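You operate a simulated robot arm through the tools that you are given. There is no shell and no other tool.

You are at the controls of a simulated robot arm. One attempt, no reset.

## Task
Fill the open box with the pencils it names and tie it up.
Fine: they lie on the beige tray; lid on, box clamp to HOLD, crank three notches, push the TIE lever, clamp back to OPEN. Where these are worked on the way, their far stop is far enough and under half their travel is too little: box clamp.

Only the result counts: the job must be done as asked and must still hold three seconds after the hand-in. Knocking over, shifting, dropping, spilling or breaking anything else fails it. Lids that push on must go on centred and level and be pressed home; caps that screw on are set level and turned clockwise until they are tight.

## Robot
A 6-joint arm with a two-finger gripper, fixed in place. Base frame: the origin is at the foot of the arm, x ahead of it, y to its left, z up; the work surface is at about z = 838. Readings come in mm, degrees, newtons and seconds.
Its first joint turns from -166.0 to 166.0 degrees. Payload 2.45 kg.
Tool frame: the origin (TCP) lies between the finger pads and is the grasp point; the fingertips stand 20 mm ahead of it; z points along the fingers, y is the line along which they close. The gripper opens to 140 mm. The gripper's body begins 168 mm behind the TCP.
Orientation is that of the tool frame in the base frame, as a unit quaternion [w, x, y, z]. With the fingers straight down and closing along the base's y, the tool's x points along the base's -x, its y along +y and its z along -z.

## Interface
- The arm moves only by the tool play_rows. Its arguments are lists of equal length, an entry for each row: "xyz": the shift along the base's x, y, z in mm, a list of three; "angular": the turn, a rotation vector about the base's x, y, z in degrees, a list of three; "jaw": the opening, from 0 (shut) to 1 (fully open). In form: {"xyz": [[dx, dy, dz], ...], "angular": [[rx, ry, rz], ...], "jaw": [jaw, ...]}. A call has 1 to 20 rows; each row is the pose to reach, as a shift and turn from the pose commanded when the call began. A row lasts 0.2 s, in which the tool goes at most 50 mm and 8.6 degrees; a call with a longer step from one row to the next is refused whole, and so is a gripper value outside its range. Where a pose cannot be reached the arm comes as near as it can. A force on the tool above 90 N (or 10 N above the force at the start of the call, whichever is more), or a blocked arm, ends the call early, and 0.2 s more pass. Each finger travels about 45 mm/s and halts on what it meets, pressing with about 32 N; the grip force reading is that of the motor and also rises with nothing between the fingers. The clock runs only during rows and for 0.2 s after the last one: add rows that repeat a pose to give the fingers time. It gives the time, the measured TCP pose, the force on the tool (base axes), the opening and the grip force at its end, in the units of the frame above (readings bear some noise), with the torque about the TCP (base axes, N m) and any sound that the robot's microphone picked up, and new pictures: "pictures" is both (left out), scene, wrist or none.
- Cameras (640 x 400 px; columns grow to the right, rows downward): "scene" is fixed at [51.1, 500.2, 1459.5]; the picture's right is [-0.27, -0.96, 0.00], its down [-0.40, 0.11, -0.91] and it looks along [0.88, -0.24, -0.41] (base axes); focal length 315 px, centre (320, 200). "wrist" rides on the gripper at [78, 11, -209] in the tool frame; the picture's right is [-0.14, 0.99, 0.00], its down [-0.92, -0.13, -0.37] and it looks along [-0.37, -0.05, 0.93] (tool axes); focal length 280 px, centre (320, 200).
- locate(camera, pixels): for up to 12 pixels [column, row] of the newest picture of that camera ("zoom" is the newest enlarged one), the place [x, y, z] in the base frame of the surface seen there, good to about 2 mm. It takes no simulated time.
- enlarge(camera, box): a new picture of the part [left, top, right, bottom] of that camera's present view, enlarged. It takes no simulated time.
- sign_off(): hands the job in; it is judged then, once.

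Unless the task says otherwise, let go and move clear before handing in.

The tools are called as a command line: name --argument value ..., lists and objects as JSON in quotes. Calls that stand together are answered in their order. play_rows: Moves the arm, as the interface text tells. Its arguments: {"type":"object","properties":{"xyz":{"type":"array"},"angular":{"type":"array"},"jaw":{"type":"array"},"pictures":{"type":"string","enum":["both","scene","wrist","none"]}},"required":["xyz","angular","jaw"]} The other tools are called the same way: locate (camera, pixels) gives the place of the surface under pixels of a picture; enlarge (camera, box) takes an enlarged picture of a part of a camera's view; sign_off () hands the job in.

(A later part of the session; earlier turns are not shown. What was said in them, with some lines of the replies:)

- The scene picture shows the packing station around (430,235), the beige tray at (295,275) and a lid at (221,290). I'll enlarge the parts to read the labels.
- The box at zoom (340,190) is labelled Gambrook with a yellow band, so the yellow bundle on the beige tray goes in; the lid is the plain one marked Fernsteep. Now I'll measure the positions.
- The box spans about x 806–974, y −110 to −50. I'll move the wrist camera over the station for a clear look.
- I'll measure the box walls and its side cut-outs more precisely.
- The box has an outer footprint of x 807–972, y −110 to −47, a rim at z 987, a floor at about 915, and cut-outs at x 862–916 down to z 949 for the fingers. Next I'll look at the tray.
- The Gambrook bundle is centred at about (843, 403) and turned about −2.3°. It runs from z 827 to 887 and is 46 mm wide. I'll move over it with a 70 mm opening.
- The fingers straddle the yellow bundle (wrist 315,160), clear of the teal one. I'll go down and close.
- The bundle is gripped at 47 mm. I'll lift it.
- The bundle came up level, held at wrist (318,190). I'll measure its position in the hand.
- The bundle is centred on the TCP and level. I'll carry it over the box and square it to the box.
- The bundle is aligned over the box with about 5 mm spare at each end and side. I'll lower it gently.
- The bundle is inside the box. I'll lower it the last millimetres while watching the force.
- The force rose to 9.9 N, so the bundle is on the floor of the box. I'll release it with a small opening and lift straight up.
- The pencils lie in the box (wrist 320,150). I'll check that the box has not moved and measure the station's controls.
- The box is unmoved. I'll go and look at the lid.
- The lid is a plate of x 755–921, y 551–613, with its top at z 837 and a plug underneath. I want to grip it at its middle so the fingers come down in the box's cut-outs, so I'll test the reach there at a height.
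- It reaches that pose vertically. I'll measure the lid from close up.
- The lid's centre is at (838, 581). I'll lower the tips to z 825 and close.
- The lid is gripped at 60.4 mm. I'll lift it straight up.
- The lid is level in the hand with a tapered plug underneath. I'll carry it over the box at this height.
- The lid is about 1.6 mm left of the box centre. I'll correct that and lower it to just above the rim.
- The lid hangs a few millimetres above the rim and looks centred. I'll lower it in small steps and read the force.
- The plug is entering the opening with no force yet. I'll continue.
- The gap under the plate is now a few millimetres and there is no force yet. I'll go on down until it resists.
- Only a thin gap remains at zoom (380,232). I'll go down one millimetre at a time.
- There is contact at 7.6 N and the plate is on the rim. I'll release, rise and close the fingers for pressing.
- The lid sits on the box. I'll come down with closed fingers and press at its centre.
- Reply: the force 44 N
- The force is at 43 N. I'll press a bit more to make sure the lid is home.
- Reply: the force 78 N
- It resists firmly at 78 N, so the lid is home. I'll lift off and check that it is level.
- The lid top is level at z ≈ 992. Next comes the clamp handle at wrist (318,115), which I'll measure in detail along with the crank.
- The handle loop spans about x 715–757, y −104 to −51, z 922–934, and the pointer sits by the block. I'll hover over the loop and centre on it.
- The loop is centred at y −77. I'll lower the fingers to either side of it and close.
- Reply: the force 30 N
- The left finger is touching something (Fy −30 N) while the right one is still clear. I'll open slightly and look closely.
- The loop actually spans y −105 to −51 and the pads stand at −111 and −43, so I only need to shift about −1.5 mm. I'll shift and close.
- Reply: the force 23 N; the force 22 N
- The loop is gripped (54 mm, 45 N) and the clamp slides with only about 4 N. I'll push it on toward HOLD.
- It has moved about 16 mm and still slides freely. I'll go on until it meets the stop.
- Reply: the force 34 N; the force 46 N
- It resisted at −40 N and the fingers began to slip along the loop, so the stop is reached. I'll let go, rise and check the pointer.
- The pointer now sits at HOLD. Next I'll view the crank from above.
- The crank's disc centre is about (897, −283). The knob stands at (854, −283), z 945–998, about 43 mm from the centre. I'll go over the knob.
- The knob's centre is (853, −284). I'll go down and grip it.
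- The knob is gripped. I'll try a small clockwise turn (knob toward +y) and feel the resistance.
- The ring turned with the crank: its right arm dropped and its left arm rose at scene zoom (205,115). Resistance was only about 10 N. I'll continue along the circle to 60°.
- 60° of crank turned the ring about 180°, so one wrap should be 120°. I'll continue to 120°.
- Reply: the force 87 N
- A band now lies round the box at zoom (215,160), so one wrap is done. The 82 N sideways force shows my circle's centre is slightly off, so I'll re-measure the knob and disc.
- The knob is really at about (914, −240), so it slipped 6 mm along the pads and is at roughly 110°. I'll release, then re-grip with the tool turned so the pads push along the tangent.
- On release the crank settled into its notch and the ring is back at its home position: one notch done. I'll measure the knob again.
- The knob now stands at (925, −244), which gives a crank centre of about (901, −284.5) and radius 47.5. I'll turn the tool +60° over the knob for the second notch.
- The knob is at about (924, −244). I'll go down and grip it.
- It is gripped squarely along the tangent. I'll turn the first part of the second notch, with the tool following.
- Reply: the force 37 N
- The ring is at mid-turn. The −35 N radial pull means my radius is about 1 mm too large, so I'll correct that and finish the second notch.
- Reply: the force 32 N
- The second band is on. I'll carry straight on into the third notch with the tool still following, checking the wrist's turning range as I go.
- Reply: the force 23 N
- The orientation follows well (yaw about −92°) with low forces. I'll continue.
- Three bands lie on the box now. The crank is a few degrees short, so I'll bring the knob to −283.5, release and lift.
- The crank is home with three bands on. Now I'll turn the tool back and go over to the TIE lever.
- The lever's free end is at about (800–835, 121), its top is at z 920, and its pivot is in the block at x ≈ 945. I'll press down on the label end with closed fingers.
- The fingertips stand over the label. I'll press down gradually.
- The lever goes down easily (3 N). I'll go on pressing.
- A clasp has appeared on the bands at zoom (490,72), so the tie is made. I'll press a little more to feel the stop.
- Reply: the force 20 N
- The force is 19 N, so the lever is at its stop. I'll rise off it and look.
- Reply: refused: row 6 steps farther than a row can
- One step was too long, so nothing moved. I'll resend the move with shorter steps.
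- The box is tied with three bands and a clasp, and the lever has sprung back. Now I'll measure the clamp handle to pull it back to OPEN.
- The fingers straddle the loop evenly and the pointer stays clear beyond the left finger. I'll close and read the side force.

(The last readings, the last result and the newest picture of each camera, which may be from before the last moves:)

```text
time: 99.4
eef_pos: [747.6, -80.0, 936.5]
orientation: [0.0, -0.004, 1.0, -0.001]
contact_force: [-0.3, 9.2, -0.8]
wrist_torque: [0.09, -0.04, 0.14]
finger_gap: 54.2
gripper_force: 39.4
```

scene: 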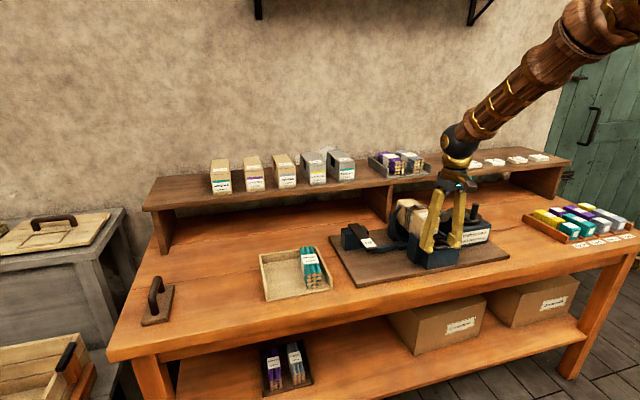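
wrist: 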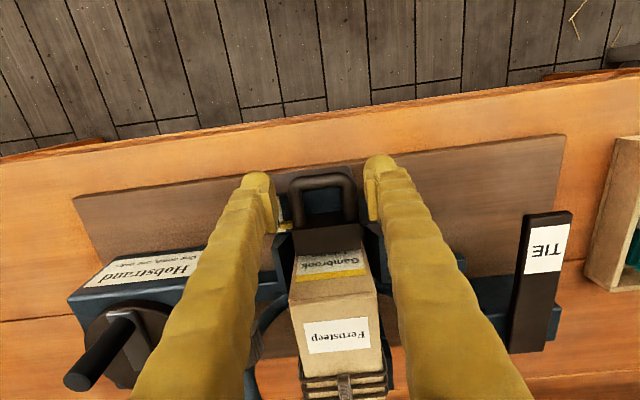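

The loop is gripped (54.2 mm, 39 N). I'll pull it back toward OPEN.

play_rows --xyz '[[-3, 0, 0], [-6, 0, 0], [-9, 0, 0], [-12, 0, 0], [-15, 0, 0], [-15, 0, 0]]' --angular '[[0, 0, 0], [0, 0, 0], [0, 0, 0], [0, 0, 0], [0, 0, 0], [0, 0, 0]]' --jaw '[0.28, 0.28, 0.28, 0.28, 0.28, 0.28]' --pictures "wrist"

enlarge --camera "wrist" --box '[255, 150, 395, 260]'

```text
time: 100.8
eef_pos: [733.2, -79.7, 937.5]
orientation: [-0.001, -0.002, 1.0, 0.0]
contact_force: [-2.3, -6.4, -30.4]
wrist_torque: [0.02, 0.32, 0.11]
finger_gap: 54.0
gripper_force: 45.5
```

wrist: 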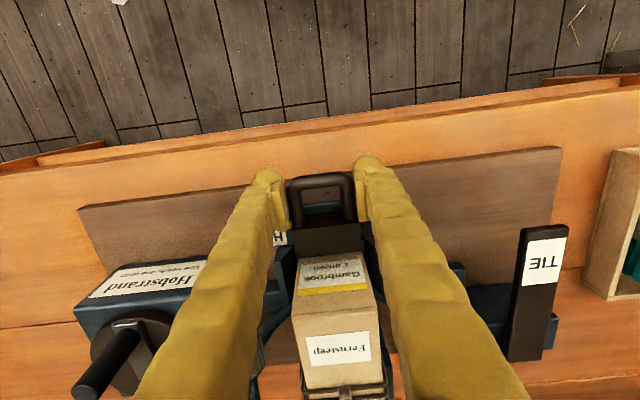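

```text
3.64 times, centred on (325, 205) of wrist
```

zoom: 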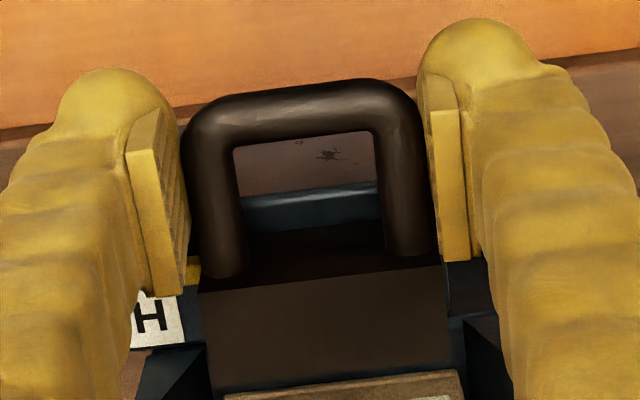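

The clamp follows. I'll pull the last few millimetres to the stop.

play_rows --xyz '[[-2, 0, -0.5], [-4, 0, -0.8], [-4, 0, -0.8]]' --angular '[[0, 0, 0], [0, 0, 0], [0, 0, 0]]' --jaw '[0.28, 0.28, 0.28]' --pictures "none"

play_rows --xyz '[[-1, 0, 0], [-2, 0, 0], [-2, 0, 0]]' --angular '[[0, 0, 0], [0, 0, 0], [0, 0, 0]]' --jaw '[0.28, 0.28, 0.28]' --pictures "wrist"

enlarge --camera "wrist" --box '[255, 150, 395, 260]'

```text
time: 101.6
eef_pos: [729.7, -79.2, 937.0]
orientation: [0.0, -0.003, 1.0, 0.001]
contact_force: [-2.2, -9.2, -22.4]
wrist_torque: [-0.04, 0.07, 0.11]
finger_gap: 54.0
gripper_force: 45.2
```

```text
time: 102.4
eef_pos: [728.6, -80.1, 937.3]
orientation: [0.001, -0.004, 1.0, 0.0]
contact_force: [23.1, 5.1, -27.0]
wrist_torque: [0.05, -0.33, 0.18]
finger_gap: 53.9
gripper_force: 45.4
```

wrist: 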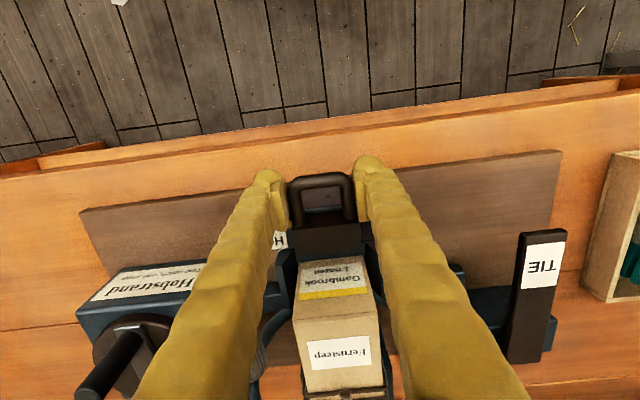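

```text
3.64 times, centred on (325, 205) of wrist
```

zoom: 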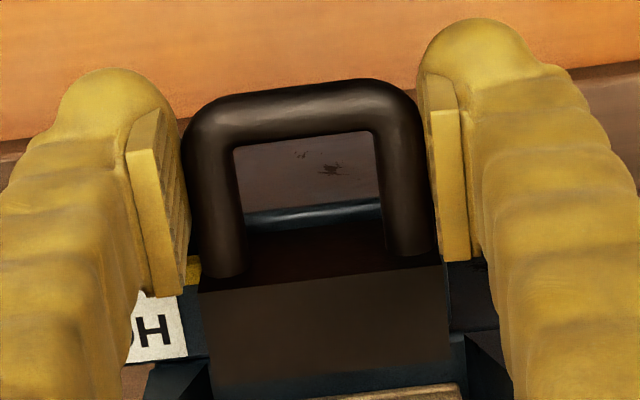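

The pull now meets +23 N at x ≈ 729, which is the OPEN stop (20 mm of travel). I'll release and rise clear.

play_rows --xyz '[[0, 0, 0], [0, 0, 0], [0, 0, 0], [0, 0, 20], [0, 0, 60], [0, 0, 105], [-10, 0, 150], [-30, 0, 185], [-30, 0, 185]]' --angular '[[0, 0, 0], [0, 0, 0], [0, 0, 0], [0, 0, 0], [0, 0, 0], [0, 0, 0], [0, 0, 0], [0, 0, 0], [0, 0, 0]]' --jaw '[0.38, 0.48, 0.52, 0.52, 0.52, 0.52, 0.7, 0.9, 0.9]'

enlarge --camera "wrist" --box '[220, 100, 430, 320]'

enlarge --camera "scene" --box '[330, 180, 490, 280]'

locate --camera "zoom" --pixels '[[365, 165], [435, 155], [272, 85], [335, 75], [400, 170], [300, 85], [410, 130], [404, 240], [440, 265], [280, 100], [430, 90]]'

```text
time: 104.4
eef_pos: [695.0, -80.5, 1122.4]
orientation: [0.001, -0.002, 1.0, -0.001]
contact_force: [0.1, 0.1, -0.1]
wrist_torque: [0.03, 0.01, 0.02]
finger_gap: 126.0
gripper_force: 0.0
```

scene: 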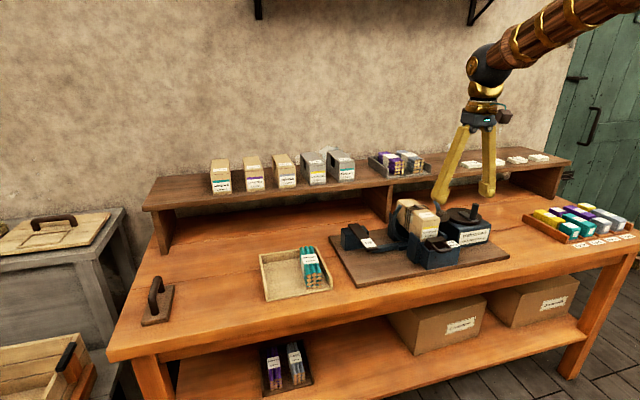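
wrist: 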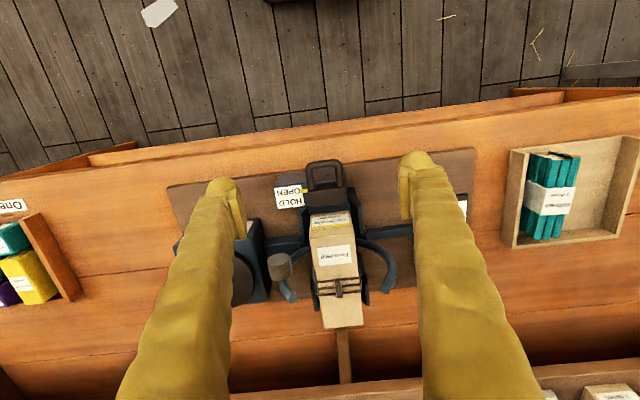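

```text
1.82 times, centred on (325, 210) of wrist
```

zoom: 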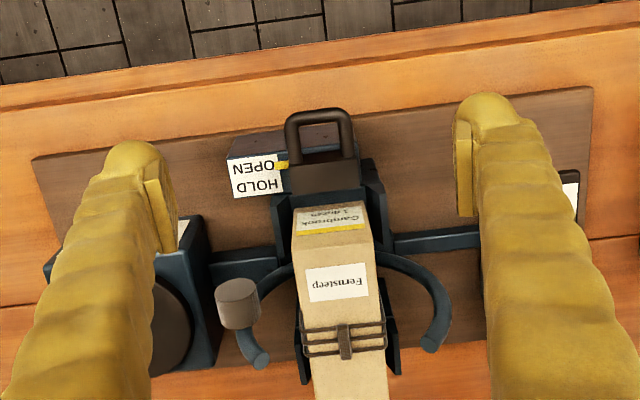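

```text
4.00 times, centred on (410, 230) of scene
```

zoom: 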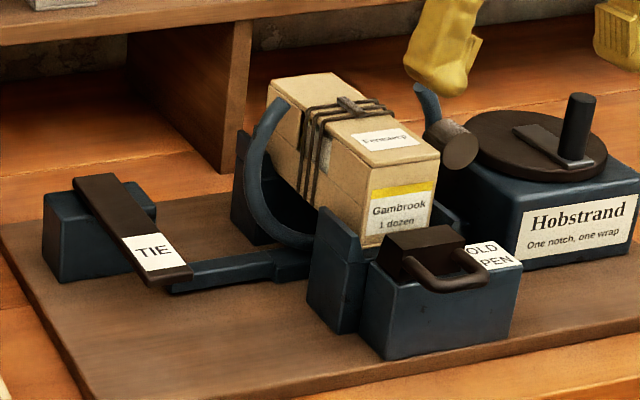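

```text
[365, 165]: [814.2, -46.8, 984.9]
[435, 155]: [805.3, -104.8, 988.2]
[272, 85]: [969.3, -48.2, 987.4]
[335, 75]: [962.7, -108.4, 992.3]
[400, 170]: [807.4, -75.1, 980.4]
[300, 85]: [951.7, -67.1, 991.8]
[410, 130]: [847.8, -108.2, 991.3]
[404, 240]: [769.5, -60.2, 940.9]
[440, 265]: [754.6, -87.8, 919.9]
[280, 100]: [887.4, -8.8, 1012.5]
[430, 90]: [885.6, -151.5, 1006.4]
```

The pointer is back at OPEN (wrist zoom 282,163) and the box is unmoved, lidded and tied. I'll check that the handle's final position matches the start.

locate --camera "wrist" --pixels '[[320, 163], [305, 189], [304, 191], [322, 200], [345, 198], [322, 211]]'

enlarge --camera "wrist" --box '[265, 150, 375, 230]'

```text
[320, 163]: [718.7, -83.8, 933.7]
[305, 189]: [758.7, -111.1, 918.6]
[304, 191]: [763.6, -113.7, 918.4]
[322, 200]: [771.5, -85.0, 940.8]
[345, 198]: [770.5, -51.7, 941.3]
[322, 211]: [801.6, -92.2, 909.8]
```

```text
5.00 times, centred on (320, 190) of wrist
```

zoom: 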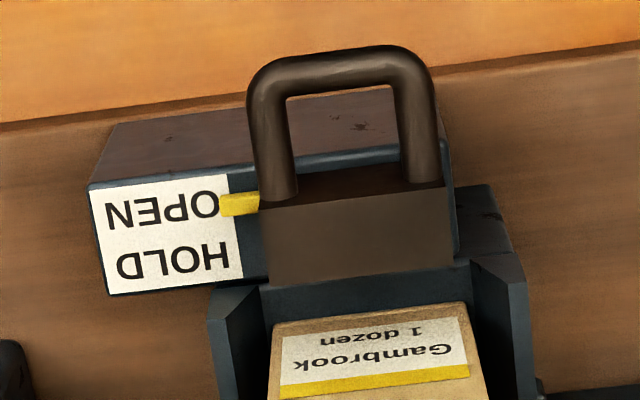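

The clamp pointer sits exactly at OPEN. The box is filled, lidded and tied with three bands and a clasp, and the arm is clear, so I'll hand in.

sign_off

```text
The job is handed in.
```

The Gambrook box is filled, lidded and tied, and I've handed the job in. I don't have the judge's result.

- **Pencils:** The box is labelled Gambrook, so I took the yellow Gambrook dozen from the beige tray and laid it in the box. The teal Millbrack bundle stayed where it was.
- **Lid:** The Fernsteep lid went on centred and level. I pressed it home at about 78 N, and its top reads level at z ≈ 992.
- **Clamp:** I pushed it to its far stop at HOLD before cranking, and pulled it back to OPEN afterwards. The pointer sits on OPEN again.
- **Crank:** I turned it three notches clockwise, and each notch put one band on the box. On the first notch the knob slipped in the fingers. I let go, the crank settled into its notch, and I re-gripped for the other two.
- **Tie:** I pressed the TIE lever to its stop, a clasp formed on the bands, and the lever sprang back.

The finished box is still in the station where it started. The arm was clear of it when I signed off.
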